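You operate a simulated robot arm through the tools that you are given. There is no shell and no other tool.

You are at the controls of a simulated two-armed robot. One attempt, no reset.

Task
Brush oil over the felt on the winder's gearbox, then crank once round.
Fine: tension dial to 0 before cranking; the brush goes back in its holder. Set down upright: brush. A coat counts when it lies all over at full strength: go over it till it gets no stronger.
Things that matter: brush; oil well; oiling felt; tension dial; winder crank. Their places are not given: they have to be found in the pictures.

Only the result counts: the job must be done as asked and must still hold three seconds after the hand-in. Knocking over, shifting, dropping, spilling or breaking anything else fails it.

Robot
Two 7-joint arms with two-finger parallel grippers on one trunk that stands fixed in place. Base frame: the origin is at the foot of the trunk, x ahead of it, y to its left, z up. Units: m, rad, N and s.
The left shoulder is at [0.03, 0.119, 1.11], the right one opposite. With the tool pointing down near the work surface each hand reaches from about 0.26 to 0.68 m from the base axis, measured 20 degrees to its own side. Payload 3.43 kg a hand.
The tool frame of a hand sits at the grasp point between the pads (the TCP): z along the fingers, y along the line on which they close. The tips reach 0.03 m beyond it. The gripper opens to 0.094 m. The fingers are 0.028 m wide and 0.01 m thick; the gripper's body (0.05 by 0.096 m) begins 0.055 m behind the TCP.
Orientation is that of the tool frame in the base frame, as [roll, pitch, yaw] about the fixed x, y, z axes, in that order (R = Rz(yaw) Ry(pitch) Rx(roll)). With the fingers straight down and closing along the base's y, the tool's x points along the base's -x, its y along +y and its z along -z.

Tools
- The arms move only by the tool apply_moves. It takes "left_series", "right_series" or both (then of equal length, played together; a hand with none holds still); each is a list of rows, each an object (a shift or turn left out is 0, a gripper value left out holds the last) with "offset": the shift along the tool's x, y, z in m, a list of three; "angular": the turn, a rotation vector about the tool's x, y, z in degrees, a list of three; "jaw": the gripper command, from -1 (shut) to 1 (fully open), values between in proportion. In form: [{"offset": [x, y, z], "angular": [rx, ry, rz], "jaw": jaw}, ...]. A call has 1 to 20 rows; each row is the pose to reach, as a shift and turn from the pose commanded when the call began, along the tool's axes at that moment. A row lasts 0.2 s, in which the tool goes at most 0.05 m and 0.15 rad; a call with a longer step from one row to the next is refused whole, and so is a gripper value outside its range. A pose out of reach is approached as far as the arm can. The call stops where the force on the tool passes 40 N (or 10 N more than at its start, if that is more) or the arm is blocked; 0.2 s more then pass. Each finger travels about 0.072 m/s and halts on what it meets, pressing with about 25 N; the grip force reading is that of the motor and also rises with nothing between the fingers. The clock runs only during rows and for 0.2 s after the last one: add rows that repeat a pose to give the fingers time. It gives the time, the measured TCP pose, the force on the tool (base axes), the opening and the grip force at its end, in the units of the frame above (readings bear some noise), with the torque about the TCP (base axes, N m) and any sound that the robot's microphone picked up.
- Cameras (640 x 400 px; columns grow to the right, rows downward): "scene" is now at [0.0335, 0.0296, 1.8195]; the picture's right is [0.27, -0.96, 0.00], its down [-0.79, -0.22, -0.58] and it looks along [0.55, 0.15, -0.82] (base axes); focal length 370 px, centre (320, 200). "left" rides on the left gripper at [0.076, -0.014, -0.103] in its tool frame; the picture's right is [0.18, 0.98, 0.00], its down [-0.75, 0.14, -0.64] and it looks along [-0.63, 0.12, 0.77] (tool axes); focal length 243 px, centre (320, 200). "right" rides on the right gripper at [0.076, 0.014, -0.102] in its tool frame; the picture's right is [-0.18, 0.98, 0.00], its down [-0.75, -0.14, -0.64] and it looks along [-0.63, -0.12, 0.77] (tool axes); focal length 243 px, centre (320, 200).
- snapshot(camera): a new picture of that camera. No time passes.
- lift_body(by): moves the trunk up (or, below 0, down) by that many m; the arms and the scene camera ride with it, the base frame stays. It gives what a move gives, with no picture.
- turn_head(pan, tilt): turns the head with the scene camera to pan (to the left, within 2.496 rad either way) and tilt (down, from -0.506 to 1.204), counted from straight ahead of the robot. It gives what a move gives.
- point_at(camera, pixels): for up to 12 pixels [column, row] of the newest picture of that camera ("zoom" is the newest enlarged one), the place [x, y, z] in the base frame of the surface seen there, good to about 0.002 m, but the place of the scene camera against the robot may be out by one fixed shift of up to 0.025 m in any direction. No time passes.
- inspect(camera, box): a new picture of the part [left, top, right, bottom] of that camera's present view, enlarged. No time passes.
- hand_in(): hands the job in; it is judged then, once.

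Leave the grippers open and the arms clear of the work at the hand-in unless told otherwise.

The tools are called after "Call:" as a command line: name --argument value ..., lists and objects as JSON in quotes. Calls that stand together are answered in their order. apply_moves: Moves the arms, as the interface text tells. Its arguments: {"type":"object","properties":{"left_series":{"type":"array","items":{"type":"object","properties":{"offset":{"type":"array","items":{"type":"number"}},"angular":{"type":"array","items":{"type":"number"}},"jaw":{"type":"number"}}}},"right_series":{"type":"array","items":{"type":"object","properties":{"offset":{"type":"array","items":{"type":"number"}},"angular":{"type":"array","items":{"type":"number"}},"jaw":{"type":"number"}}}}},"required":[]} The other tools are called the same way: lift_body (by) moves the trunk up or down; turn_head (pan, tilt) turns the head that bears the scene camera; snapshot (camera) takes a picture; point_at (camera, pixels) gives the place of the surface under pixels of a picture; inspect (camera, box) takes an enlarged picture of a part of a camera's view; hand_in () hands the job in.

At the start:

```text
time_s: 0.0
left_eef_pos: [0.3091, 0.297, 1.4326]
left_tool_rot: [3.14, 0.001, -3.14]
left_wrist_force: [-1.0, 0.9, -0.1]
left_torque: [0.0, 0.02, 0.02]
left_width: 0.0941
left_grip_force: 0.0
right_eef_pos: [0.3578, -0.0621, 1.4429]
right_tool_rot: [-3.141, 0.0, -3.14]
right_wrist_force: [-0.1, -0.3, 0.2]
right_torque: [0.03, 0.01, -0.01]
right_width: 0.0941
right_grip_force: 0.0
trunk travel left (down, up): [-0.375, 0.035]
head pan, tilt (commanded): [0.271, 0.958]
```

scene: 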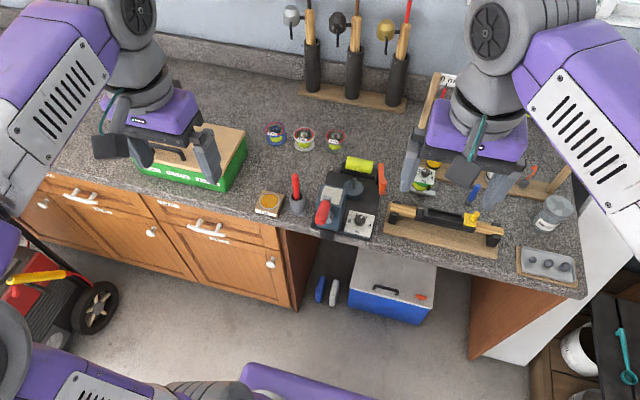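
right: 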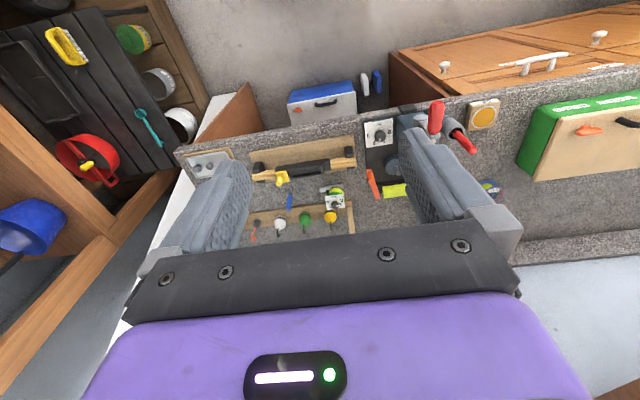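
left: 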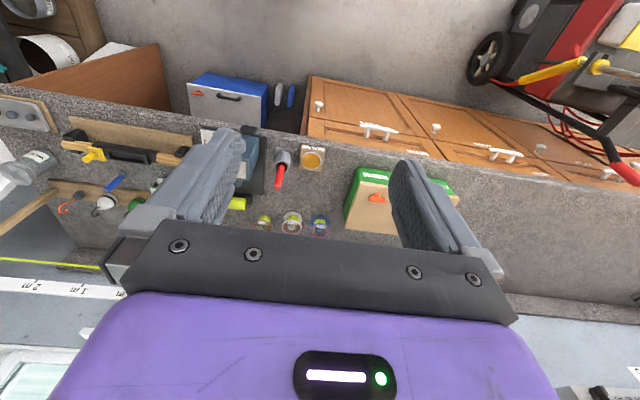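

I see a yellow well near (268,203), a red-handled brush in a grey holder near (296,193), and the winder near (345,205). I'll enlarge those areas first.

Call:
inspect --camera "scene" --box '[240, 140, 400, 240]'

Call:
inspect --camera "left" --box '[160, 100, 400, 250]'

Call:
inspect --camera "right" --box '[320, 80, 560, 230]'

```text
4.00 times, centred on (320, 190) of scene
```

zoom: 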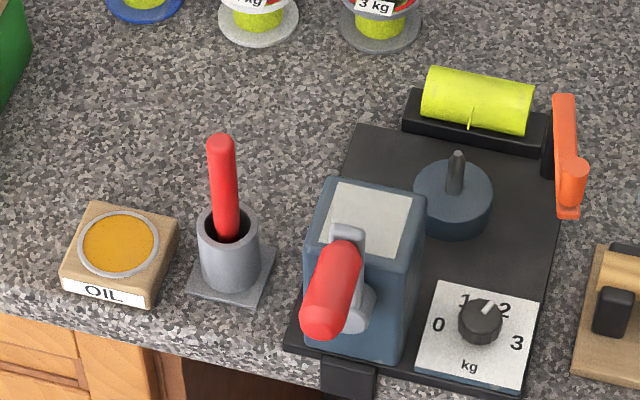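

```text
2.67 times, centred on (280, 175) of left
```

zoom: 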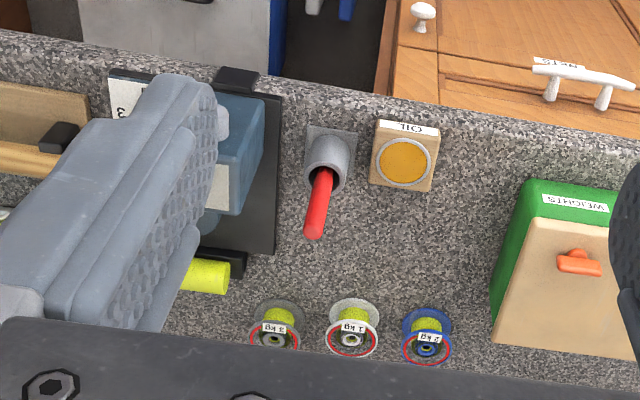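

```text
2.67 times, centred on (440, 155) of right
```

zoom: 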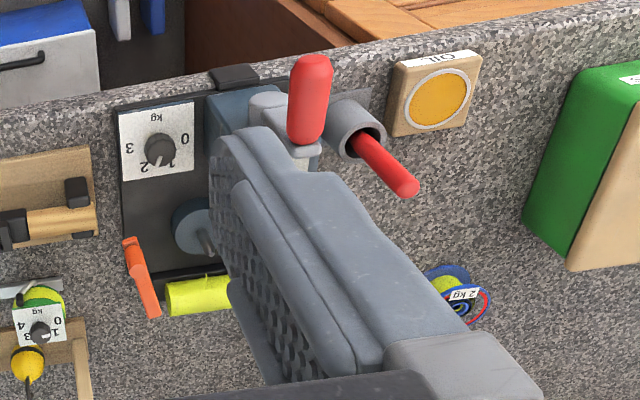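

The felt is the pale patch on top of the blue gearbox. The crank's red handle points toward the robot, and the dial sits between 1 and 2. Next I'll measure points in the right wrist zoom and in the scene picture, to find the scene camera's shift.

Call:
point_at --camera "zoom" --pixels '[[410, 188], [365, 140], [350, 120], [440, 97], [403, 130], [467, 75], [160, 150], [130, 130], [180, 115], [310, 65], [305, 130], [500, 200]]'

Call:
point_at --camera "scene" --pixels '[[295, 177], [297, 196], [269, 201], [360, 220], [360, 218], [332, 193], [324, 210], [326, 203], [336, 191], [350, 230], [372, 214], [374, 236]]'

```text
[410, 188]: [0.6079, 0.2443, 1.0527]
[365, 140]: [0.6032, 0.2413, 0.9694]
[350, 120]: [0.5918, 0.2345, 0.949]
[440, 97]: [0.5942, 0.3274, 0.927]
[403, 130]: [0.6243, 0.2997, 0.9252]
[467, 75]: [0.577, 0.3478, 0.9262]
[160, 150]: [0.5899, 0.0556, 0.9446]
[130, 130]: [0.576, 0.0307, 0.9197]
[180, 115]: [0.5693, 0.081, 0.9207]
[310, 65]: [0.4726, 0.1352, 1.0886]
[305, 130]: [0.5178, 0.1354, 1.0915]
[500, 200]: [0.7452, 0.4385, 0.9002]
```

```text
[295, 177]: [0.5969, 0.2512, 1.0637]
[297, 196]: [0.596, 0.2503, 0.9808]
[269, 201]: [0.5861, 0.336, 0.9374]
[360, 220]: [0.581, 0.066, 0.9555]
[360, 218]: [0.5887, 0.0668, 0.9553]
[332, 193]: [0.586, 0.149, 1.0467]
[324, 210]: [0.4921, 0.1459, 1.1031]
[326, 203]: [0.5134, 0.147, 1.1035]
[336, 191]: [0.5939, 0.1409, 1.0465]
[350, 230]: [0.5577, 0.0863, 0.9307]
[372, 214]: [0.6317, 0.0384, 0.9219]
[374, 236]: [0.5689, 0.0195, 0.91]
```

The scene camera reads about (-0.008, +0.009, +0.011) off from the wrist camera, and the counter is at z≈0.90. I'll zoom in further on the winder, the dial and the brush.

Call:
inspect --camera "scene" --box '[306, 155, 386, 205]'

Call:
inspect --camera "scene" --box '[306, 190, 386, 240]'

Call:
inspect --camera "scene" --box '[250, 170, 330, 220]'

```text
8.00 times, centred on (346, 180) of scene
```

zoom: 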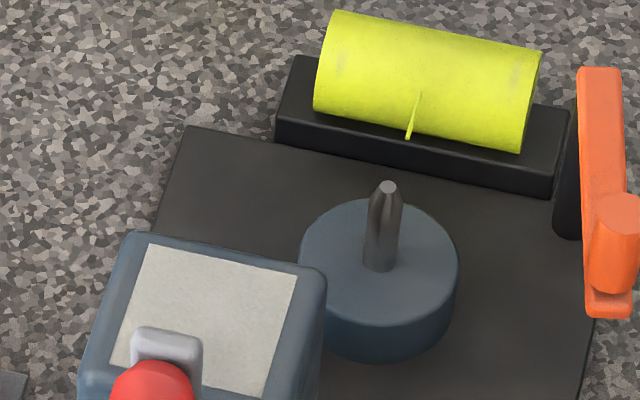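

```text
8.00 times, centred on (346, 215) of scene
```

zoom: 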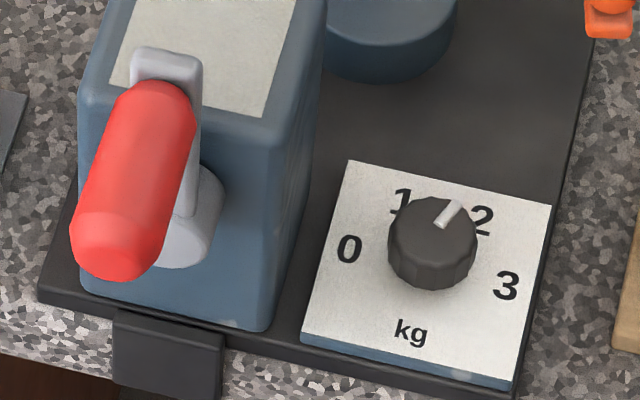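

```text
8.00 times, centred on (290, 195) of scene
```

zoom: 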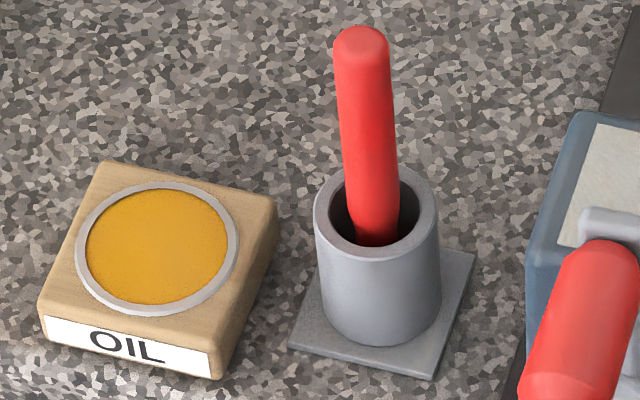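

The dial pointer sits a little short of 2. Now I'll measure the brush, the holder and the oil well in this newest zoom.

Call:
point_at --camera "zoom" --pixels '[[362, 38], [366, 110], [376, 215], [376, 240], [318, 205], [433, 205], [376, 172], [376, 262], [155, 245], [88, 245], [225, 245], [155, 190]]'

Call:
point_at --camera "zoom" --pixels '[[155, 303], [106, 163], [275, 210], [212, 350], [42, 310], [470, 255], [430, 372], [295, 345], [340, 30], [385, 30], [600, 150], [570, 200]]'

```text
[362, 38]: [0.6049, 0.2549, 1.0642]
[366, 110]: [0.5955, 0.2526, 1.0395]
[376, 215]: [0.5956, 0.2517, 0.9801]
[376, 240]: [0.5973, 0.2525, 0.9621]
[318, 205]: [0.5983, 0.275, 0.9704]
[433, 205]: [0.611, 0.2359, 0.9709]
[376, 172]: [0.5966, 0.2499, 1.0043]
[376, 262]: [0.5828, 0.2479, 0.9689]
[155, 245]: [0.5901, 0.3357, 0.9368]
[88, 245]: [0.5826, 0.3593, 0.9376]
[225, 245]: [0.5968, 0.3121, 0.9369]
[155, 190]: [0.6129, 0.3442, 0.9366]
```

```text
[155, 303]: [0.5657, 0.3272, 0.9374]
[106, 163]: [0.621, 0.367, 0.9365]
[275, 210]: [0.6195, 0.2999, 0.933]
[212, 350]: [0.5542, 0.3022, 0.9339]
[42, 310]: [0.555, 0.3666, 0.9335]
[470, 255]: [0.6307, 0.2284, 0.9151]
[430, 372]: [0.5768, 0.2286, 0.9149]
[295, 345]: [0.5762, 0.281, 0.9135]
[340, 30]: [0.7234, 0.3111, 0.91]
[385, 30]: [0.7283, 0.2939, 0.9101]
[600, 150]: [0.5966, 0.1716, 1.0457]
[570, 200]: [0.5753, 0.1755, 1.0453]
```

The brush stands upright, with the handle top at scene z 1.064 and the holder rim at 0.970. Next I'll measure the gearbox, felt, crank and dial in a fresh scene zoom.

Call:
inspect --camera "scene" --box '[306, 180, 386, 230]'

```text
8.00 times, centred on (346, 205) of scene
```

zoom: 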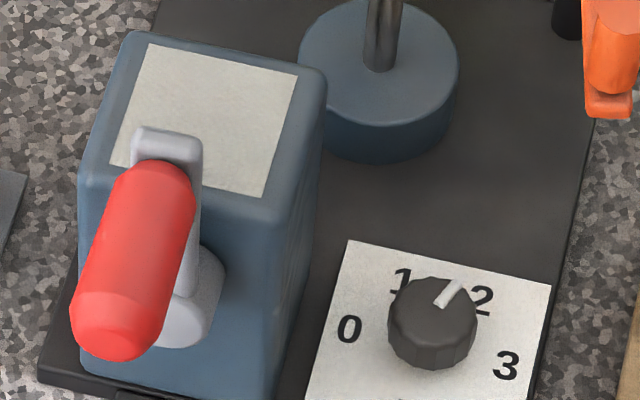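

Call:
point_at --camera "zoom" --pixels '[[150, 46], [297, 78], [265, 196], [112, 163], [215, 100], [120, 340], [160, 180], [135, 250], [167, 133], [195, 200], [205, 270], [190, 320]]'

Call:
point_at --camera "zoom" --pixels '[[350, 242], [549, 287], [305, 398], [432, 320], [440, 303], [460, 284], [350, 330], [400, 281], [482, 300], [505, 365], [432, 368], [410, 345]]'

Call:
point_at --camera "zoom" --pixels '[[130, 32], [325, 75], [270, 220], [82, 180], [100, 330], [170, 370], [210, 300], [183, 270], [75, 300], [165, 340], [192, 190], [90, 240]]'

```text
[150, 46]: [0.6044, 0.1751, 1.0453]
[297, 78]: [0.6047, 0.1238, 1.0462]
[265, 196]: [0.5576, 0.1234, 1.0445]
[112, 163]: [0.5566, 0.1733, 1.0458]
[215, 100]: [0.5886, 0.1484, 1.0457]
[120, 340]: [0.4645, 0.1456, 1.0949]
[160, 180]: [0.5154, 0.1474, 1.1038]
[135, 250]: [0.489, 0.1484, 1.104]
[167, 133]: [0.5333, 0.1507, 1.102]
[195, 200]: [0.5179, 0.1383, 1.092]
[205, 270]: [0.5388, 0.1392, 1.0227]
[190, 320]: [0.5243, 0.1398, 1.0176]
```

```text
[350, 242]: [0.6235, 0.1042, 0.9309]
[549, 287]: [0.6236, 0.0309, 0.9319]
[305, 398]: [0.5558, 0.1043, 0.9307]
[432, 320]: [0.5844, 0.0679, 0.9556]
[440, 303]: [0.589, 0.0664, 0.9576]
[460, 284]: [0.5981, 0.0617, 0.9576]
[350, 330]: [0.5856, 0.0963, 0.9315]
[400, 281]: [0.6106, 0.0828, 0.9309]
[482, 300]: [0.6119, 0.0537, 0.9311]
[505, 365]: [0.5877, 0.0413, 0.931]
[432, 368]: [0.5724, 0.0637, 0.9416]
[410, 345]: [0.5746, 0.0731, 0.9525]
```

```text
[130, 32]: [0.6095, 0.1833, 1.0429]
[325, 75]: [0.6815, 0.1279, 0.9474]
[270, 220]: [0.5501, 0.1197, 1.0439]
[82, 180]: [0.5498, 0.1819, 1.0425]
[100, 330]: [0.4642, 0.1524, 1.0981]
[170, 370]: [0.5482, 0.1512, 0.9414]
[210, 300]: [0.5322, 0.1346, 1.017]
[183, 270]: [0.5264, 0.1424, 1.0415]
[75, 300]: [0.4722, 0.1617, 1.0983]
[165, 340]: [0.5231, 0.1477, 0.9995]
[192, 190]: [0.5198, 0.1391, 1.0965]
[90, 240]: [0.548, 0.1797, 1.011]
```

Everything on the winder is axis-aligned. In scene coordinates:
- Felt: x 0.557–0.605, y 0.124–0.174.
- Crank: arm straight up, handle running along -x.
- Dial: centre ≈ (0.588, 0.068), numerals 0/1/2/3 at +90/+30/-30/-90° from +x. The pointer is at about -30°, so it reads 2, and setting it to 0 takes +120° (counter-clockwise from above).

I'll bring the right hand over the dial for a closer look.

Call:
apply_moves --right_series '[{"offset": [-0.022, 0.015, 0.037]}, {"offset": [-0.044, 0.03, 0.074]}, {"offset": [-0.066, 0.045, 0.111]}, {"offset": [-0.088, 0.06, 0.148]}, {"offset": [-0.11, 0.075, 0.185]}, {"offset": [-0.132, 0.09, 0.222]}]'

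Call:
snapshot --camera "right"

Call:
snapshot --camera "scene"

```text
time_s: 1.4
left_eef_pos: [0.3121, 0.2975, 1.4304]
left_tool_rot: [3.141, -0.001, 3.14]
left_wrist_force: [0.6, 0.1, 0.4]
left_torque: [-0.02, 0.02, -0.02]
left_width: 0.0939
left_grip_force: 0.0
right_eef_pos: [0.4906, 0.0261, 1.2205]
right_tool_rot: [3.141, 0.0, 3.141]
right_wrist_force: [-0.2, -0.4, -0.7]
right_torque: [-0.01, 0.03, -0.01]
right_width: 0.0939
right_grip_force: 0.1
trunk travel left (down, up): [-0.375, 0.035]
head pan, tilt (commanded): [0.271, 0.958]
```

```text
taken
```

right: 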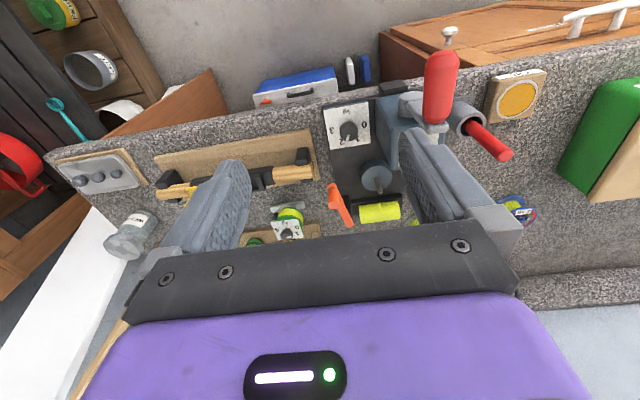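

```text
taken
```

scene: 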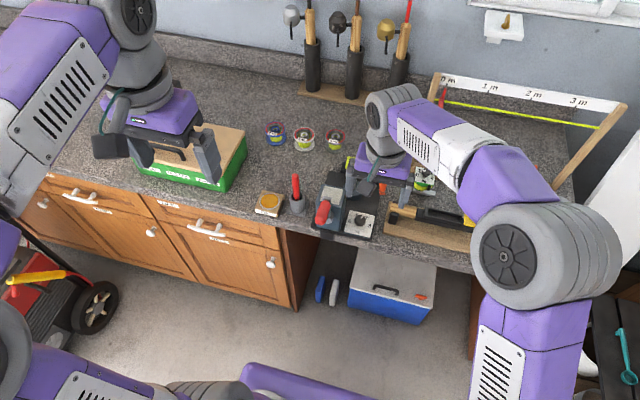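

The right hand is above the winder. I'll zoom its camera on the dial near (348,128), and on the crank and brush.

Call:
inspect --camera "right" --box '[400, 10, 560, 110]'

Call:
inspect --camera "right" --box '[300, 70, 460, 170]'

```text
4.00 times, centred on (480, 60) of right
```

zoom: 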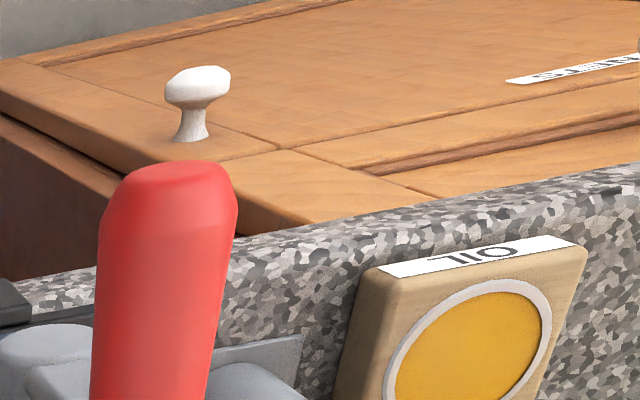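

```text
4.00 times, centred on (380, 120) of right
```

zoom: 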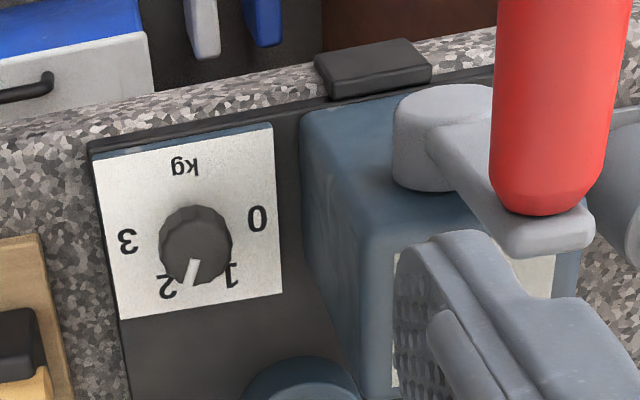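

In this view the pointer lies between 1 and 2. I'll take points on the dial, crank arm and hub.

Call:
point_at --camera "zoom" --pixels '[[196, 245], [193, 262], [187, 282], [257, 218], [232, 275], [168, 287], [129, 241], [106, 160], [270, 130], [283, 290], [120, 318], [170, 245]]'

Call:
point_at --camera "zoom" --pixels '[[442, 100], [400, 130], [440, 180], [460, 160], [500, 220], [520, 255], [590, 230], [550, 250], [570, 50], [500, 190], [600, 190], [555, 275]]'

Call:
point_at --camera "right" --pixels '[[518, 98], [495, 98], [536, 92], [505, 154], [480, 132], [466, 110], [518, 122], [446, 52], [440, 80], [424, 148], [374, 168], [545, 75]]'

```text
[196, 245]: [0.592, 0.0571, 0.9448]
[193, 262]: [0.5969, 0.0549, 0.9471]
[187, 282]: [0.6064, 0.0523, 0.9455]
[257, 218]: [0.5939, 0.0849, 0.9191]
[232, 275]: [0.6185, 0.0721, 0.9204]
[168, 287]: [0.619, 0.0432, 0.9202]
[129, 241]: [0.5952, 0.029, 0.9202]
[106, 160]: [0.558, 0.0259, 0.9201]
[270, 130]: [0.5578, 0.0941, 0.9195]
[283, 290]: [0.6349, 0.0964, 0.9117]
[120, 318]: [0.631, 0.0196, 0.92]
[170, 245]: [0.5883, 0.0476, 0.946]
```

```text
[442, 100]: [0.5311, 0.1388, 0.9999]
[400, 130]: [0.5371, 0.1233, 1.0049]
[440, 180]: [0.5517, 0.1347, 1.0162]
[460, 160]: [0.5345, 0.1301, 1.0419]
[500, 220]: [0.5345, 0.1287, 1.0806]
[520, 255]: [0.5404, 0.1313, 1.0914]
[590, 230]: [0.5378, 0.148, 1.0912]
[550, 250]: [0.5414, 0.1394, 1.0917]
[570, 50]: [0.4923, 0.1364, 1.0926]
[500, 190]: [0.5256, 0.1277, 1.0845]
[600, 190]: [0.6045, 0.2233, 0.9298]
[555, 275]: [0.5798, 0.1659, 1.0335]
```

```text
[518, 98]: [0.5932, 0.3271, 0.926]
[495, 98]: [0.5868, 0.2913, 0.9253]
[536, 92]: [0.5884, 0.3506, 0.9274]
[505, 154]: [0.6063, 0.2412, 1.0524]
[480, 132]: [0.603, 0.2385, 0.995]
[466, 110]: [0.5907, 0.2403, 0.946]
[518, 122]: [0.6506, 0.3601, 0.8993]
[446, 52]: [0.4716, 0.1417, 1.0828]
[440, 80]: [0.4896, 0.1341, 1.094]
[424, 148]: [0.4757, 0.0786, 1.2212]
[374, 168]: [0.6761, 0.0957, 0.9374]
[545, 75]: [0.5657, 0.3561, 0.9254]
```

The wrist camera puts the dial centre at about (0.5954, 0.0564). That gives a scene shift of (+0.0077, -0.0112, -0.0112) to add to scene readings. I'll zoom hard on the dial pointer and the crank hub.

Call:
inspect --camera "right" --box '[320, 100, 376, 150]'

Call:
point_at --camera "zoom" --pixels '[[320, 200], [325, 240]]'

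Call:
inspect --camera "scene" --box '[346, 205, 378, 225]'

```text
8.00 times, centred on (348, 125) of right
```

zoom: 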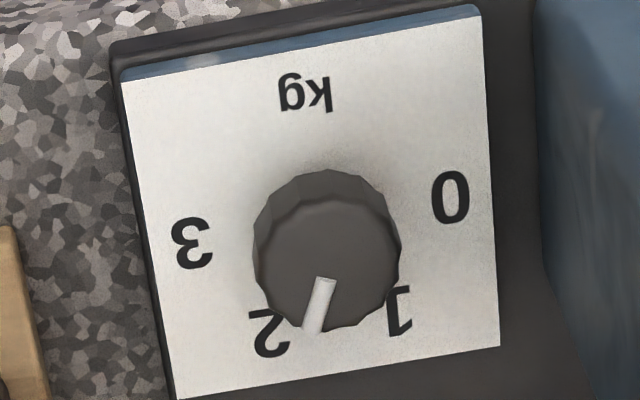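

```text
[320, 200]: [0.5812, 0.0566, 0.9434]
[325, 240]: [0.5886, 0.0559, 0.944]
```

```text
16.00 times, centred on (362, 215) of scene
```

zoom: 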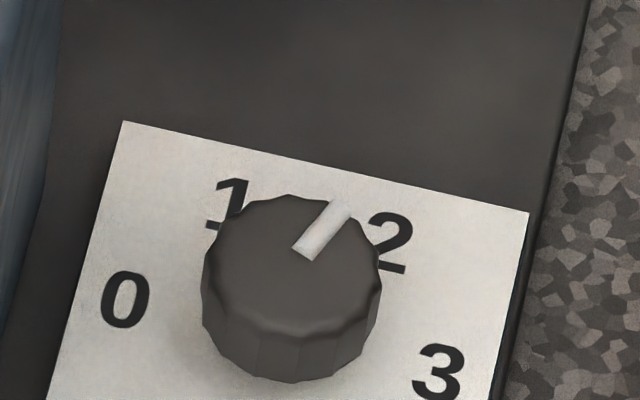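

Call:
point_at --camera "zoom" --pixels '[[306, 250], [325, 228], [340, 208], [292, 265], [210, 265], [375, 262], [290, 335], [290, 200], [280, 260], [225, 225], [350, 310], [235, 310]]'

Call:
inspect --camera "right" --box '[320, 100, 376, 150]'

Call:
point_at --camera "zoom" --pixels '[[325, 285], [319, 305], [312, 325], [260, 270], [392, 265], [330, 208], [325, 320], [270, 235], [380, 220], [350, 322], [325, 265], [290, 315]]'

```text
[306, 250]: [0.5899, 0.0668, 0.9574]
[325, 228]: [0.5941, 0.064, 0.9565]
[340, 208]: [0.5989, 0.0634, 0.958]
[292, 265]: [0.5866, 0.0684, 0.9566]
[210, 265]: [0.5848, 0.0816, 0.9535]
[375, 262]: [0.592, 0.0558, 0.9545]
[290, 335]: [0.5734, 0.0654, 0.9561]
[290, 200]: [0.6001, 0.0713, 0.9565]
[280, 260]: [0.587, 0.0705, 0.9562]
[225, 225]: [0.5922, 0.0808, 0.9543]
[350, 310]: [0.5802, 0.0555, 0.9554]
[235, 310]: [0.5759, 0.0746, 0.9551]
```

```text
8.00 times, centred on (348, 125) of right
```

zoom: 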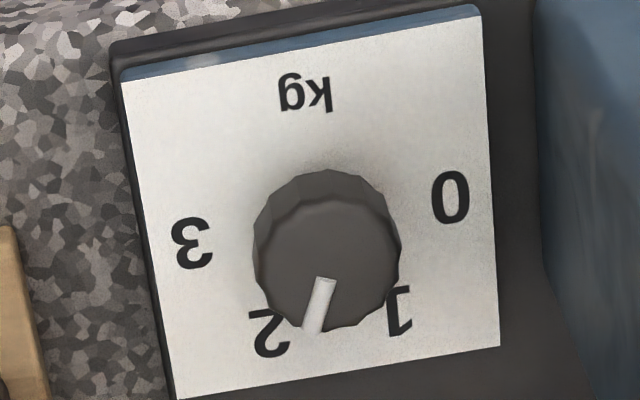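

```text
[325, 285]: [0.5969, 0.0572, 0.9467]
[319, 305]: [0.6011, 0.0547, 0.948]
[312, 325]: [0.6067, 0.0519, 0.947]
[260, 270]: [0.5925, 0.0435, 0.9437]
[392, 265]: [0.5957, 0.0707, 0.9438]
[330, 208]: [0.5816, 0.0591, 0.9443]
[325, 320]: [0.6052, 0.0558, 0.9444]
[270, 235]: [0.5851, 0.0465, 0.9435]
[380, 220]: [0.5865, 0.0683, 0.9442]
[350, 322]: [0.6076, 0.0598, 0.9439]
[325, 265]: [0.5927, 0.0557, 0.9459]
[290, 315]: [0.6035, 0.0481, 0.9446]
```

The knob is about 0.027 across, centred near (0.595, 0.0573), with its top at z≈0.944. The pointer is at about -24°. I'll move the right hand above it, yawed +60° so the fingers close mostly along x and the palm clears the gearbox. Before that I'll check the height of the roller stand beside it.

Call:
point_at --camera "right" --pixels '[[265, 178], [303, 157], [162, 193], [230, 155], [288, 215], [340, 200], [375, 212], [260, 240], [312, 132], [180, 165], [410, 120], [395, 85]]'

Call:
apply_moves --right_series '[{"offset": [-0.013, 0.004, 0.0], "angular": [0, 0, -7.5], "jaw": 0.06}, {"offset": [-0.026, 0.008, 0.0], "angular": [0, 0, -15]}, {"offset": [-0.039, 0.012, 0.0], "angular": [0, 0, -22.5]}, {"offset": [-0.052, 0.016, 0.0], "angular": [0, 0, -30]}, {"offset": [-0.065, 0.02, 0.02], "angular": [0, 0, -37.5]}, {"offset": [-0.078, 0.024, 0.04], "angular": [0, 0, -45]}, {"offset": [-0.091, 0.028, 0.06], "angular": [0, 0, -52.5]}, {"offset": [-0.1044, 0.0312, 0.08], "angular": [0, 0, -60]}, {"offset": [-0.1044, 0.0312, 0.1], "angular": [0, 0, -60]}]'

Call:
snapshot --camera "right"

Call:
snapshot --camera "scene"

```text
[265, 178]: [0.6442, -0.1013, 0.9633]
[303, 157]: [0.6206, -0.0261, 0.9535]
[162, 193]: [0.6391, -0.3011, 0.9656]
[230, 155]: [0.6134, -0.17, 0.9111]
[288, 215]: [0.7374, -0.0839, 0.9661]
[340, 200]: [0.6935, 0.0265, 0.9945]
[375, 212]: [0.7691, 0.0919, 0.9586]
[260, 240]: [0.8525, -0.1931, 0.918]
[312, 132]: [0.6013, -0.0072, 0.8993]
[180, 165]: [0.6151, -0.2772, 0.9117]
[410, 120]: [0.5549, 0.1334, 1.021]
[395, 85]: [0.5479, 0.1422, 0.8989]
```

```text
time_s: 3.4
left_eef_pos: [0.3094, 0.2968, 1.4329]
left_tool_rot: [3.141, 0.001, -3.141]
left_wrist_force: [-0.3, 0.2, -0.7]
left_torque: [0.0, 0.01, -0.01]
left_width: 0.0941
left_grip_force: 0.0
right_eef_pos: [0.5947, 0.0596, 1.121]
right_tool_rot: [3.141, 0.001, -2.093]
right_wrist_force: [-0.2, -0.7, -0.5]
right_torque: [0.01, -0.01, 0.02]
right_width: 0.0495
right_grip_force: 0.1
trunk travel left (down, up): [-0.375, 0.035]
head pan, tilt (commanded): [0.271, 0.958]
```

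```text
taken
```

right: 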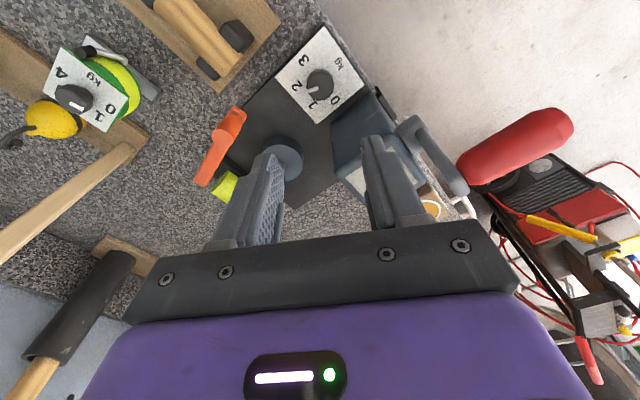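

```text
taken
```

scene: 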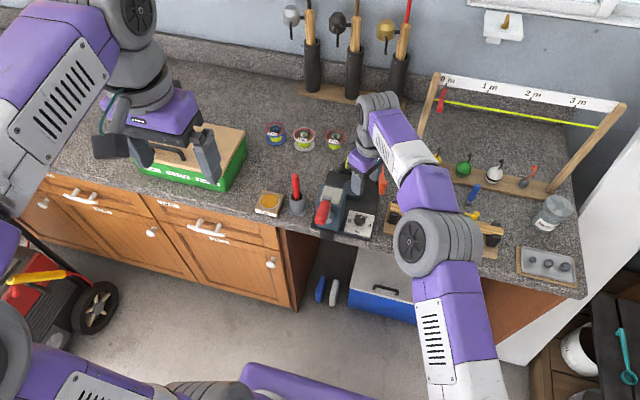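

The yaw reached +60° cleanly, and the hand is at about (0.595, 0.059, 1.121). Before going down I'll check the gearbox side face and the dial through the right camera.

Call:
inspect --camera "right" --box '[270, 20, 430, 120]'

Call:
point_at --camera "right" --pixels '[[345, 125], [350, 140], [360, 120], [342, 160], [372, 105], [338, 145], [320, 83], [313, 103], [333, 100], [305, 87], [302, 60], [355, 172]]'

```text
4.00 times, centred on (350, 70) of right
```

zoom: 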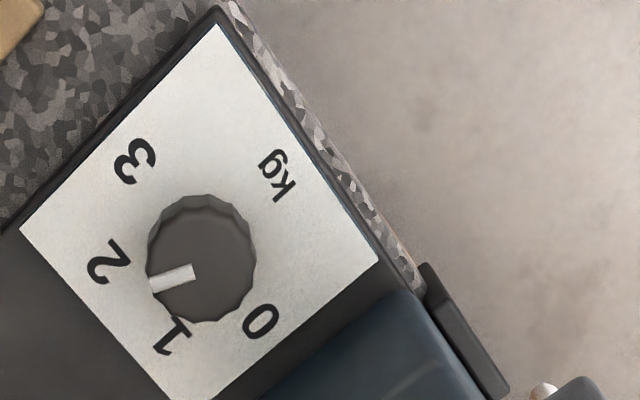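

```text
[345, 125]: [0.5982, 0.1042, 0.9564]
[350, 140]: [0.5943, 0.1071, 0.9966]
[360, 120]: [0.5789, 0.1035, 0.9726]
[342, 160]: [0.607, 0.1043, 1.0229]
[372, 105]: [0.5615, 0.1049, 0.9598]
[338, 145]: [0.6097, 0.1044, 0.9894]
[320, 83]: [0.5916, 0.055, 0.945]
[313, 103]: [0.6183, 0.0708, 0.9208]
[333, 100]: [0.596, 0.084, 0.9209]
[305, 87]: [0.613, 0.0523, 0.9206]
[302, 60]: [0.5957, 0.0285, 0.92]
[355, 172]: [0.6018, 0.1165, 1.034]
```

The gearbox side face is at y≈0.104, so I'll keep the palm within ±20° of closing along x and turn the knob in several bites of about 40°. Now I'll rotate 10° more and go down to just above the knob.

Call:
apply_moves --right_series '[{"offset": [0, 0, 0.03], "angular": [0, 0, -5]}, {"offset": [0, 0, 0.06], "angular": [0, 0, -10]}, {"offset": [0, 0, 0.09], "angular": [0, 0, -10]}, {"offset": [0, 0, 0.12], "angular": [0, 0, -10]}, {"offset": [0, 0, 0.13], "angular": [0, 0, -10]}, {"offset": [0, 0, 0.13], "angular": [0, 0, -10]}]'

Call:
snapshot --camera "right"

Call:
inspect --camera "scene" --box '[306, 140, 418, 240]'

```text
time_s: 4.8
left_eef_pos: [0.3097, 0.2974, 1.4317]
left_tool_rot: [3.141, 0.0, 3.141]
left_wrist_force: [-0.1, 0.0, -0.1]
left_torque: [0.04, 0.02, -0.02]
left_width: 0.094
left_grip_force: 0.1
right_eef_pos: [0.5937, 0.0603, 0.9924]
right_tool_rot: [-3.141, 0.0, -1.92]
right_wrist_force: [0.0, 0.1, -0.1]
right_torque: [-0.04, -0.01, -0.01]
right_width: 0.0502
right_grip_force: 0.0
trunk travel left (down, up): [-0.375, 0.035]
head pan, tilt (commanded): [0.271, 0.958]
```

```text
taken
```

right: 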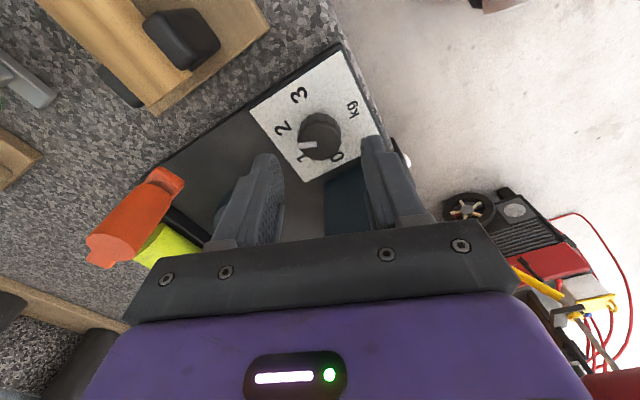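

```text
4.00 times, centred on (362, 190) of scene
```

zoom: 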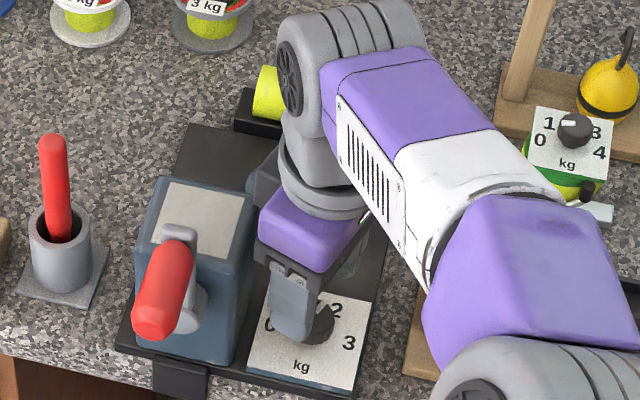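

The reading puts the hand at (0.594, 0.060), about 3 mm too far in +y. I'll measure the knob once more from this close view to centre on it.

Call:
inspect --camera "right" --box '[240, 80, 400, 180]'

Call:
point_at --camera "right" --pixels '[[320, 130], [300, 130], [340, 130], [318, 148], [320, 115], [310, 144], [305, 120], [335, 145], [300, 95], [284, 130], [338, 157], [330, 140]]'

```text
4.00 times, centred on (320, 130) of right
```

zoom: 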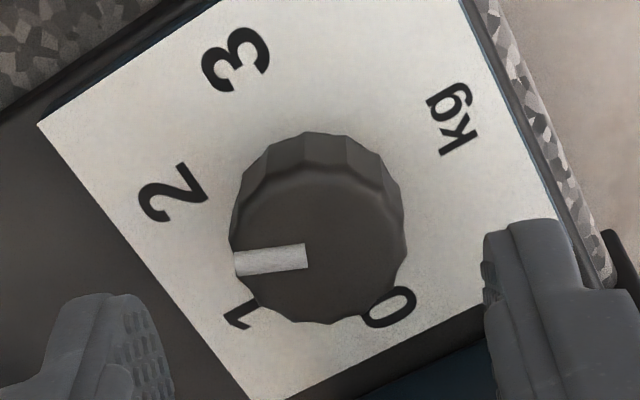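

```text
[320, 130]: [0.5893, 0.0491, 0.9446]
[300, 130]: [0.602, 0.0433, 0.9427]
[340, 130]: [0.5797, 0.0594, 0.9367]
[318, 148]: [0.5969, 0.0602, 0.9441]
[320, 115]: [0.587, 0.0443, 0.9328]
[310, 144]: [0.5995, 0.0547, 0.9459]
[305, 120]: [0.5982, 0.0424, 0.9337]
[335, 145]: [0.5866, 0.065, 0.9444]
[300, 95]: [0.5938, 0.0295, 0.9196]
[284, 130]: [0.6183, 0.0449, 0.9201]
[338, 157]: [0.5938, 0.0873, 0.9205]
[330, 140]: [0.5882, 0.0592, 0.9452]
```

Call:
point_at --camera "zoom" --pixels '[[242, 245], [400, 245], [330, 178], [325, 318], [265, 300], [380, 300], [265, 195], [385, 190], [300, 256], [270, 260], [240, 263], [320, 245]]'

```text
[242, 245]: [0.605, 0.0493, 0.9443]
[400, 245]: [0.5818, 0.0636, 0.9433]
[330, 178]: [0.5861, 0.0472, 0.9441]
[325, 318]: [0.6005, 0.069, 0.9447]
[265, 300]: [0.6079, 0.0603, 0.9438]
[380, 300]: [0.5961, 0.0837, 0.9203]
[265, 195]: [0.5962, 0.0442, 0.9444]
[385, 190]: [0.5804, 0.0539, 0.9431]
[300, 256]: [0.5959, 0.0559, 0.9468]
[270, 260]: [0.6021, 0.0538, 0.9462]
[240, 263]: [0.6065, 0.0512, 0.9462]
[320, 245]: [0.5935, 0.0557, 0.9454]
```

The knob centre is at about (0.594, 0.0572), so I'll shift 3 mm in -y, go down so the tips end about 7 mm above the plate, and close on the knob.

Call:
apply_moves --right_series '[{"offset": [0.0027, -0.0013, 0.0]}, {"offset": [0.0027, -0.0013, 0.012]}, {"offset": [0.0027, -0.0013, 0.024]}, {"offset": [0.0027, -0.0013, 0.035]}, {"offset": [0.0027, -0.0013, 0.035]}, {"offset": [0.0027, -0.0013, 0.035], "jaw": -1}, {"offset": [0.0027, -0.0013, 0.035], "jaw": -1}, {"offset": [0.0027, -0.0013, 0.035], "jaw": -1}]'

Call:
snapshot --camera "right"

```text
time_s: 6.6
left_eef_pos: [0.3092, 0.2973, 1.4318]
left_tool_rot: [3.14, 0.0, -3.141]
left_wrist_force: [-0.2, 0.4, 0.0]
left_torque: [-0.03, 0.0, 0.01]
left_width: 0.0943
left_grip_force: 0.0
right_eef_pos: [0.5931, 0.0572, 0.9559]
right_tool_rot: [3.14, -0.001, -1.92]
right_wrist_force: [-8.2, 2.3, -0.7]
right_torque: [0.7, 0.21, 0.01]
right_width: 0.0291
right_grip_force: 44.6
trunk travel left (down, up): [-0.375, 0.035]
head pan, tilt (commanded): [0.271, 0.958]
```

```text
taken
```

right: 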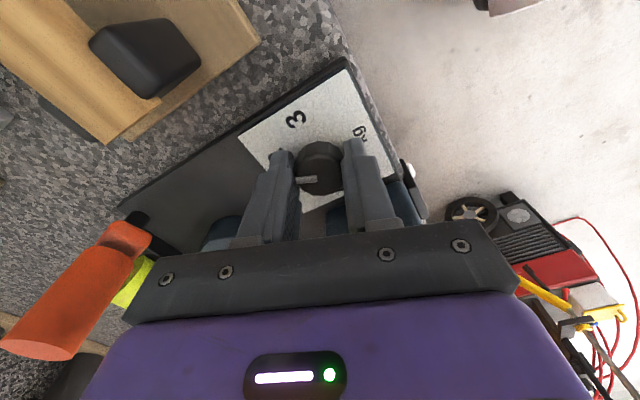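

The knob is gripped at 0.029 m wide, with an 8 N side force from being slightly off centre. I'll ease about 2 mm in -x and turn +40°.

Call:
apply_moves --right_series '[{"offset": [0.0007, 0.0019, 0]}, {"offset": [0.0007, 0.0019, 0], "angular": [0, 0, -7]}, {"offset": [0.0007, 0.0019, 0], "angular": [0, 0, -14]}, {"offset": [0.0007, 0.0019, 0], "angular": [0, 0, -21]}, {"offset": [0.0007, 0.0019, 0], "angular": [0, 0, -28]}, {"offset": [0.0007, 0.0019, 0], "angular": [0, 0, -35]}, {"offset": [0.0007, 0.0019, 0], "angular": [0, 0, -40]}]'

Call:
snapshot --camera "right"

```text
time_s: 8.2
left_eef_pos: [0.3105, 0.2982, 1.431]
left_tool_rot: [3.141, 0.001, -3.14]
left_wrist_force: [0.4, -0.2, 0.4]
left_torque: [-0.02, -0.01, 0.02]
left_width: 0.0942
left_grip_force: 0.1
right_eef_pos: [0.5934, 0.0571, 0.957]
right_tool_rot: [-3.14, 0.0, -1.22]
right_wrist_force: [6.3, 3.0, -2.4]
right_torque: [0.47, 0.21, -0.02]
right_width: 0.0293
right_grip_force: 45.4
trunk travel left (down, up): [-0.375, 0.035]
head pan, tilt (commanded): [0.271, 0.958]
```

```text
taken
```

right: 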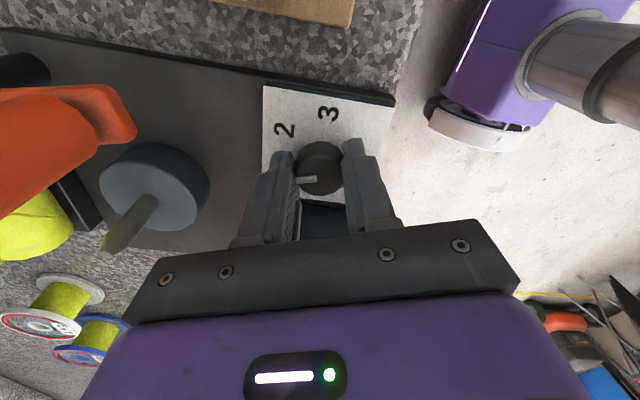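

The knob turned with the hand (yaw -1.92 to -1.22). I'll open in place, rotate back 40° around the knob, and grip again.

Call:
apply_moves --right_series '[{"jaw": 0.06}, {"jaw": 0.06}, {"angular": [0, 0, 8]}, {"angular": [0, 0, 16]}, {"angular": [0, 0, 24]}, {"angular": [0, 0, 32]}, {"angular": [0, 0, 40]}, {"angular": [0, 0, 40]}]'

Call:
inspect --camera "right" --box '[240, 80, 400, 220]'

```text
time_s: 10.0
left_eef_pos: [0.3094, 0.2975, 1.4311]
left_tool_rot: [3.141, 0.001, -3.142]
left_wrist_force: [0.4, -0.7, 0.0]
left_torque: [0.02, 0.0, -0.03]
left_width: 0.0941
left_grip_force: 0.0
right_eef_pos: [0.5927, 0.0566, 0.9546]
right_tool_rot: [-3.141, 0.0, -1.923]
right_wrist_force: [0.0, -0.4, -0.2]
right_torque: [0.01, 0.02, 0.02]
right_width: 0.0497
right_grip_force: 0.1
trunk travel left (down, up): [-0.375, 0.035]
head pan, tilt (commanded): [0.271, 0.958]
```

```text
2.86 times, centred on (320, 150) of right
```

zoom: 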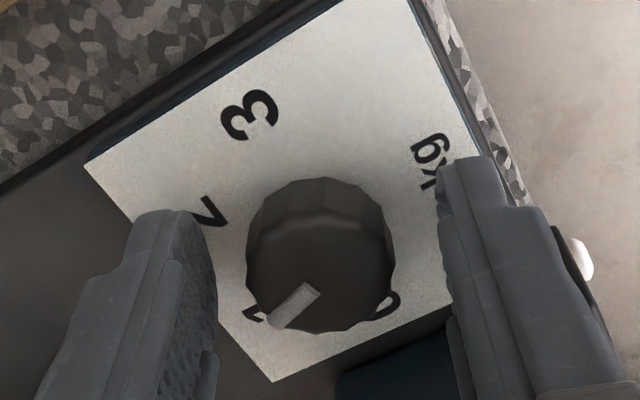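

The pointer is now at about +15°. I'll nudge +0.9 mm in x to centre, grip, and turn another +40°.

Call:
apply_moves --right_series '[{"offset": [0, -0.0009, 0]}, {"offset": [0, -0.0009, 0], "jaw": -1}, {"offset": [0, -0.0009, 0], "jaw": -1}, {"offset": [0, -0.0009, 0], "angular": [0, 0, -7]}, {"offset": [0, -0.0009, 0], "angular": [0, 0, -14]}, {"offset": [0, -0.0009, 0], "angular": [0, 0, -21]}, {"offset": [0, -0.0009, 0], "angular": [0, 0, -28]}, {"offset": [0, -0.0009, 0], "angular": [0, 0, -35]}, {"offset": [0, -0.0009, 0], "angular": [0, 0, -40]}]'

Call:
apply_moves --right_series '[{"jaw": 0.06}, {"jaw": 0.06}, {"angular": [0, 0, 8]}, {"angular": [0, 0, 16]}, {"angular": [0, 0, 24]}, {"angular": [0, 0, 32]}, {"angular": [0, 0, 40]}, {"angular": [0, 0, 40]}]'

Call:
inspect --camera "right" --box '[240, 80, 400, 220]'

```text
time_s: 12.0
left_eef_pos: [0.3108, 0.2986, 1.4312]
left_tool_rot: [3.141, -0.001, 3.141]
left_wrist_force: [-0.7, 0.4, -0.1]
left_torque: [-0.04, 0.02, 0.0]
left_width: 0.0941
left_grip_force: 0.1
right_eef_pos: [0.5946, 0.0554, 0.9557]
right_tool_rot: [-3.14, 0.001, -1.22]
right_wrist_force: [4.0, 1.1, -1.8]
right_torque: [0.34, -0.28, -0.03]
right_width: 0.0294
right_grip_force: 44.7
trunk travel left (down, up): [-0.375, 0.035]
head pan, tilt (commanded): [0.271, 0.958]
```

```text
time_s: 13.8
left_eef_pos: [0.3101, 0.2971, 1.4319]
left_tool_rot: [3.141, -0.001, 3.141]
left_wrist_force: [-0.4, 0.3, 0.2]
left_torque: [-0.02, 0.04, -0.02]
left_width: 0.0939
left_grip_force: 0.0
right_eef_pos: [0.5926, 0.055, 0.9573]
right_tool_rot: [3.141, 0.0, -1.921]
right_wrist_force: [-0.9, 0.3, -0.3]
right_torque: [-0.03, 0.01, 0.03]
right_width: 0.05
right_grip_force: 0.1
trunk travel left (down, up): [-0.375, 0.035]
head pan, tilt (commanded): [0.271, 0.958]
```

```text
2.86 times, centred on (320, 150) of right
```

zoom: 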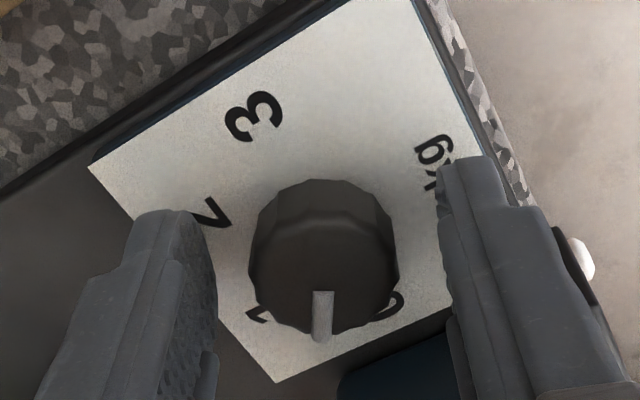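

The pointer is now between 1 and 0. I'll measure its direction before the last bite.

Call:
point_at --camera "zoom" --pixels '[[322, 296], [322, 316], [322, 334], [255, 270], [395, 265], [322, 225], [300, 325], [345, 325], [395, 305], [258, 313], [250, 115], [212, 215]]'

```text
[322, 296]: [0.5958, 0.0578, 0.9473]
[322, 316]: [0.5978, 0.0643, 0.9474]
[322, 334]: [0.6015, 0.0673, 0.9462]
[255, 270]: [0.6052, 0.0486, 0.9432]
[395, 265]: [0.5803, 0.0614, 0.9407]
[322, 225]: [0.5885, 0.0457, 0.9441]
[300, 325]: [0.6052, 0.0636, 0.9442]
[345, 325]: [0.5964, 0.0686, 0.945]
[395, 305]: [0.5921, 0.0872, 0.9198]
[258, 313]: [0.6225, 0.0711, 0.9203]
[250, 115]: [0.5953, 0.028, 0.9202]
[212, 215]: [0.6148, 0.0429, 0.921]
```

The pointer is at about 56°, so roughly 34° remains. I'll grip, turn +34°, release, and look again.

Call:
apply_moves --right_series '[{"offset": [0, -0.0003, 0]}, {"offset": [0, -0.0003, 0], "jaw": -1}, {"offset": [0, -0.0003, 0], "jaw": -1}, {"offset": [0, -0.0003, 0], "angular": [0, 0, -7]}, {"offset": [0, -0.0003, 0], "angular": [0, 0, -14]}, {"offset": [0, -0.0003, 0], "angular": [0, 0, -21]}, {"offset": [0, -0.0003, 0], "angular": [0, 0, -28]}, {"offset": [0, -0.0003, 0], "angular": [0, 0, -34]}, {"offset": [0, -0.0003, 0], "angular": [0, 0, -34]}]'

Call:
apply_moves --right_series '[{"jaw": 0.06}, {"jaw": 0.06}, {"jaw": 0.06}, {"offset": [0, 0, -0.02]}, {"offset": [0, 0, -0.04]}]'

Call:
inspect --camera "right" --box '[240, 60, 400, 200]'

```text
time_s: 15.8
left_eef_pos: [0.312, 0.2977, 1.4312]
left_tool_rot: [-3.141, -0.001, -3.141]
left_wrist_force: [-0.1, 1.1, 0.2]
left_torque: [-0.01, -0.01, -0.03]
left_width: 0.0939
left_grip_force: 0.1
right_eef_pos: [0.595, 0.0553, 0.9559]
right_tool_rot: [3.141, 0.0, -1.325]
right_wrist_force: [4.0, 2.0, -6.3]
right_torque: [0.11, 0.02, -0.41]
right_width: 0.0294
right_grip_force: 45.2
trunk travel left (down, up): [-0.375, 0.035]
head pan, tilt (commanded): [0.271, 0.958]
```

```text
time_s: 17.0
left_eef_pos: [0.3105, 0.2965, 1.4311]
left_tool_rot: [-3.141, 0.0, 3.141]
left_wrist_force: [0.2, -0.4, -0.8]
left_torque: [0.0, -0.02, -0.01]
left_width: 0.0941
left_grip_force: 0.0
right_eef_pos: [0.5943, 0.0548, 0.996]
right_tool_rot: [3.141, 0.001, -1.327]
right_wrist_force: [-0.2, 0.1, -0.4]
right_torque: [-0.04, -0.03, -0.02]
right_width: 0.0497
right_grip_force: 0.0
trunk travel left (down, up): [-0.375, 0.035]
head pan, tilt (commanded): [0.271, 0.958]
```

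```text
2.86 times, centred on (320, 130) of right
```

zoom: 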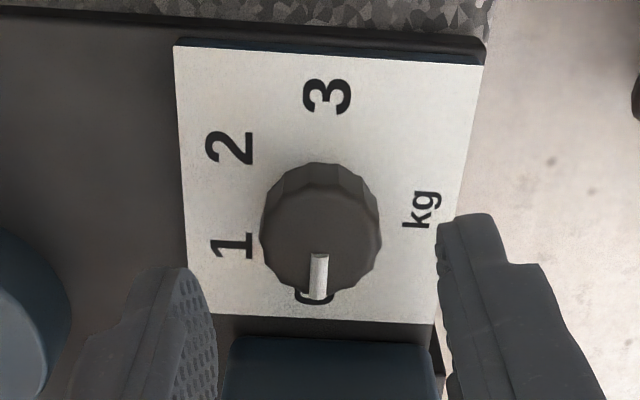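

There was a torque of -0.41 N m at the end, likely the end stop, and the pointer now points at 0. I'll measure it.

Call:
point_at --camera "zoom" --pixels '[[320, 258], [319, 275], [318, 292], [264, 230], [378, 235], [322, 190], [340, 288], [232, 246], [230, 148], [328, 96], [302, 296], [330, 295]]'

Call:
apply_moves --right_series '[{"offset": [0.03, 0, -0.04]}, {"offset": [0.06, 0, -0.08]}, {"offset": [0.09, 0, -0.12]}, {"offset": [0.12, 0, -0.16]}, {"offset": [0.15, 0, -0.2]}]'

Call:
snapshot --camera "scene"

Call:
inspect --camera "scene" --box '[346, 205, 378, 225]'

```text
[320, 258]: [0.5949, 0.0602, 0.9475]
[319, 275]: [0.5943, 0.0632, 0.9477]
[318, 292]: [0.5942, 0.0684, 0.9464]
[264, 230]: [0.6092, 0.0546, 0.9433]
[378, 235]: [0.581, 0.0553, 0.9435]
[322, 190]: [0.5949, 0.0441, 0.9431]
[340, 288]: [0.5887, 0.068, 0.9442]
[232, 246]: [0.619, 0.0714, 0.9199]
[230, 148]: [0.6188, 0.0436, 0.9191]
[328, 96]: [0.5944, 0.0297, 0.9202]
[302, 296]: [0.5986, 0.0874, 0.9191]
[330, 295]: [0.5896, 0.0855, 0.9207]
```

```text
time_s: 18.2
left_eef_pos: [0.3108, 0.2975, 1.4318]
left_tool_rot: [3.141, -0.001, 3.14]
left_wrist_force: [0.5, 1.0, 0.1]
left_torque: [-0.02, 0.03, -0.01]
left_width: 0.094
left_grip_force: 0.1
right_eef_pos: [0.6306, -0.0874, 1.1937]
right_tool_rot: [3.141, -0.001, -1.326]
right_wrist_force: [-0.9, 0.1, -0.1]
right_torque: [0.02, 0.0, 0.01]
right_width: 0.0499
right_grip_force: 0.1
trunk travel left (down, up): [-0.375, 0.035]
head pan, tilt (commanded): [0.271, 0.958]
```

```text
taken
```

scene: 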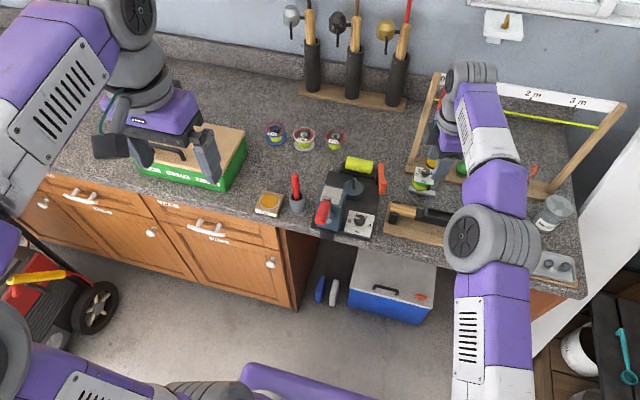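

```text
16.00 times, centred on (362, 215) of scene
```

zoom: 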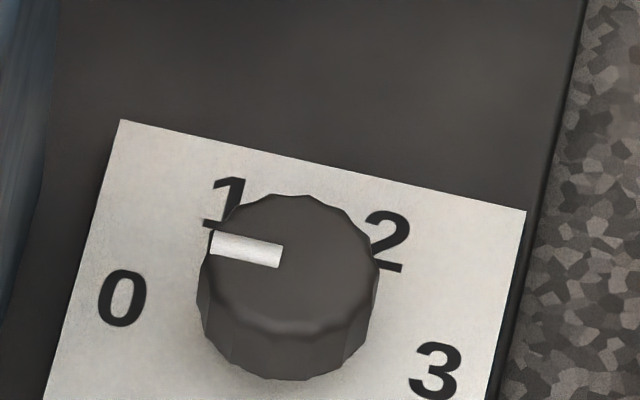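

The pointer now runs parallel to the plate edge and points at 0, so the dial is set. I'll bring the right arm back out of the way while the left hand goes to a hover near the brush.

Call:
apply_moves --right_series '[{"offset": [-0.001, 0.02, -0.0154], "angular": [0, 0, 8]}, {"offset": [-0.002, 0.04, -0.031], "angular": [0, 0, 16]}, {"offset": [-0.003, 0.06, -0.046], "angular": [0, 0, 24]}, {"offset": [-0.004, 0.08, -0.062], "angular": [0, 0, 32]}, {"offset": [-0.005, 0.1, -0.077], "angular": [0, 0, 40]}, {"offset": [-0.006, 0.12, -0.092], "angular": [0, 0, 48]}, {"offset": [-0.007, 0.14, -0.108], "angular": [0, 0, 56]}, {"offset": [-0.008, 0.16, -0.123], "angular": [0, 0, 64]}, {"offset": [-0.009, 0.18, -0.138], "angular": [0, 0, 72]}, {"offset": [-0.01, 0.2, -0.154], "angular": [0, 0, 80]}, {"offset": [-0.011, 0.22, -0.17], "angular": [0, 0, 88]}, {"offset": [-0.012, 0.24, -0.185], "angular": [0, 0, 96]}, {"offset": [-0.012, 0.2546, -0.2], "angular": [0, 0, 104]}]' --left_series '[{"offset": [-0.0215, -0.0041, 0.0177]}, {"offset": [-0.043, -0.0082, 0.0354]}, {"offset": [-0.0646, -0.0123, 0.0531]}, {"offset": [-0.0862, -0.0165, 0.0708]}, {"offset": [-0.1077, -0.0206, 0.0885]}, {"offset": [-0.1292, -0.0247, 0.1062]}, {"offset": [-0.1508, -0.0288, 0.1238]}, {"offset": [-0.1723, -0.0329, 0.1415]}, {"offset": [-0.1938, -0.037, 0.1592]}, {"offset": [-0.2154, -0.0412, 0.1769]}, {"offset": [-0.2369, -0.0453, 0.1946]}, {"offset": [-0.2585, -0.0494, 0.2123]}, {"offset": [-0.28, -0.0535, 0.23]}]'

Call:
snapshot --camera "left"

Call:
snapshot --camera "scene"

```text
time_s: 21.0
left_eef_pos: [0.5903, 0.2437, 1.2011]
left_tool_rot: [-3.142, 0.0, 3.141]
left_wrist_force: [0.4, -0.3, 0.5]
left_torque: [0.04, 0.01, 0.01]
left_width: 0.0939
left_grip_force: 0.1
right_eef_pos: [0.3802, -0.1422, 1.397]
right_tool_rot: [-3.141, -0.002, 3.14]
right_wrist_force: [0.3, 0.1, 0.0]
right_torque: [0.02, -0.02, -0.01]
right_width: 0.0497
right_grip_force: 0.1
trunk travel left (down, up): [-0.375, 0.035]
head pan, tilt (commanded): [0.271, 0.958]
```

```text
taken
```

left: 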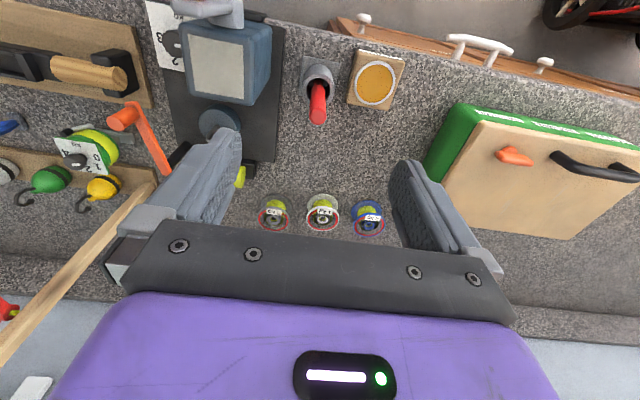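

```text
taken
```

scene: 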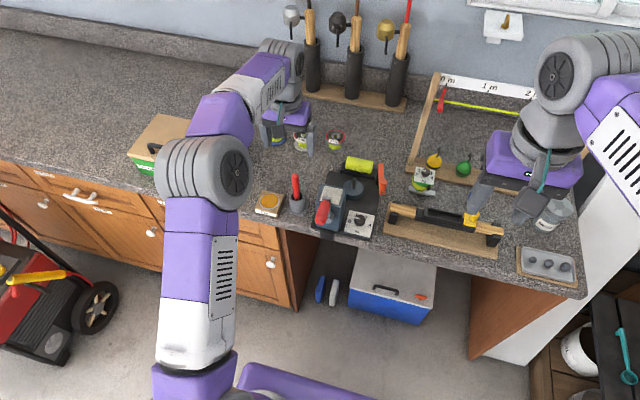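

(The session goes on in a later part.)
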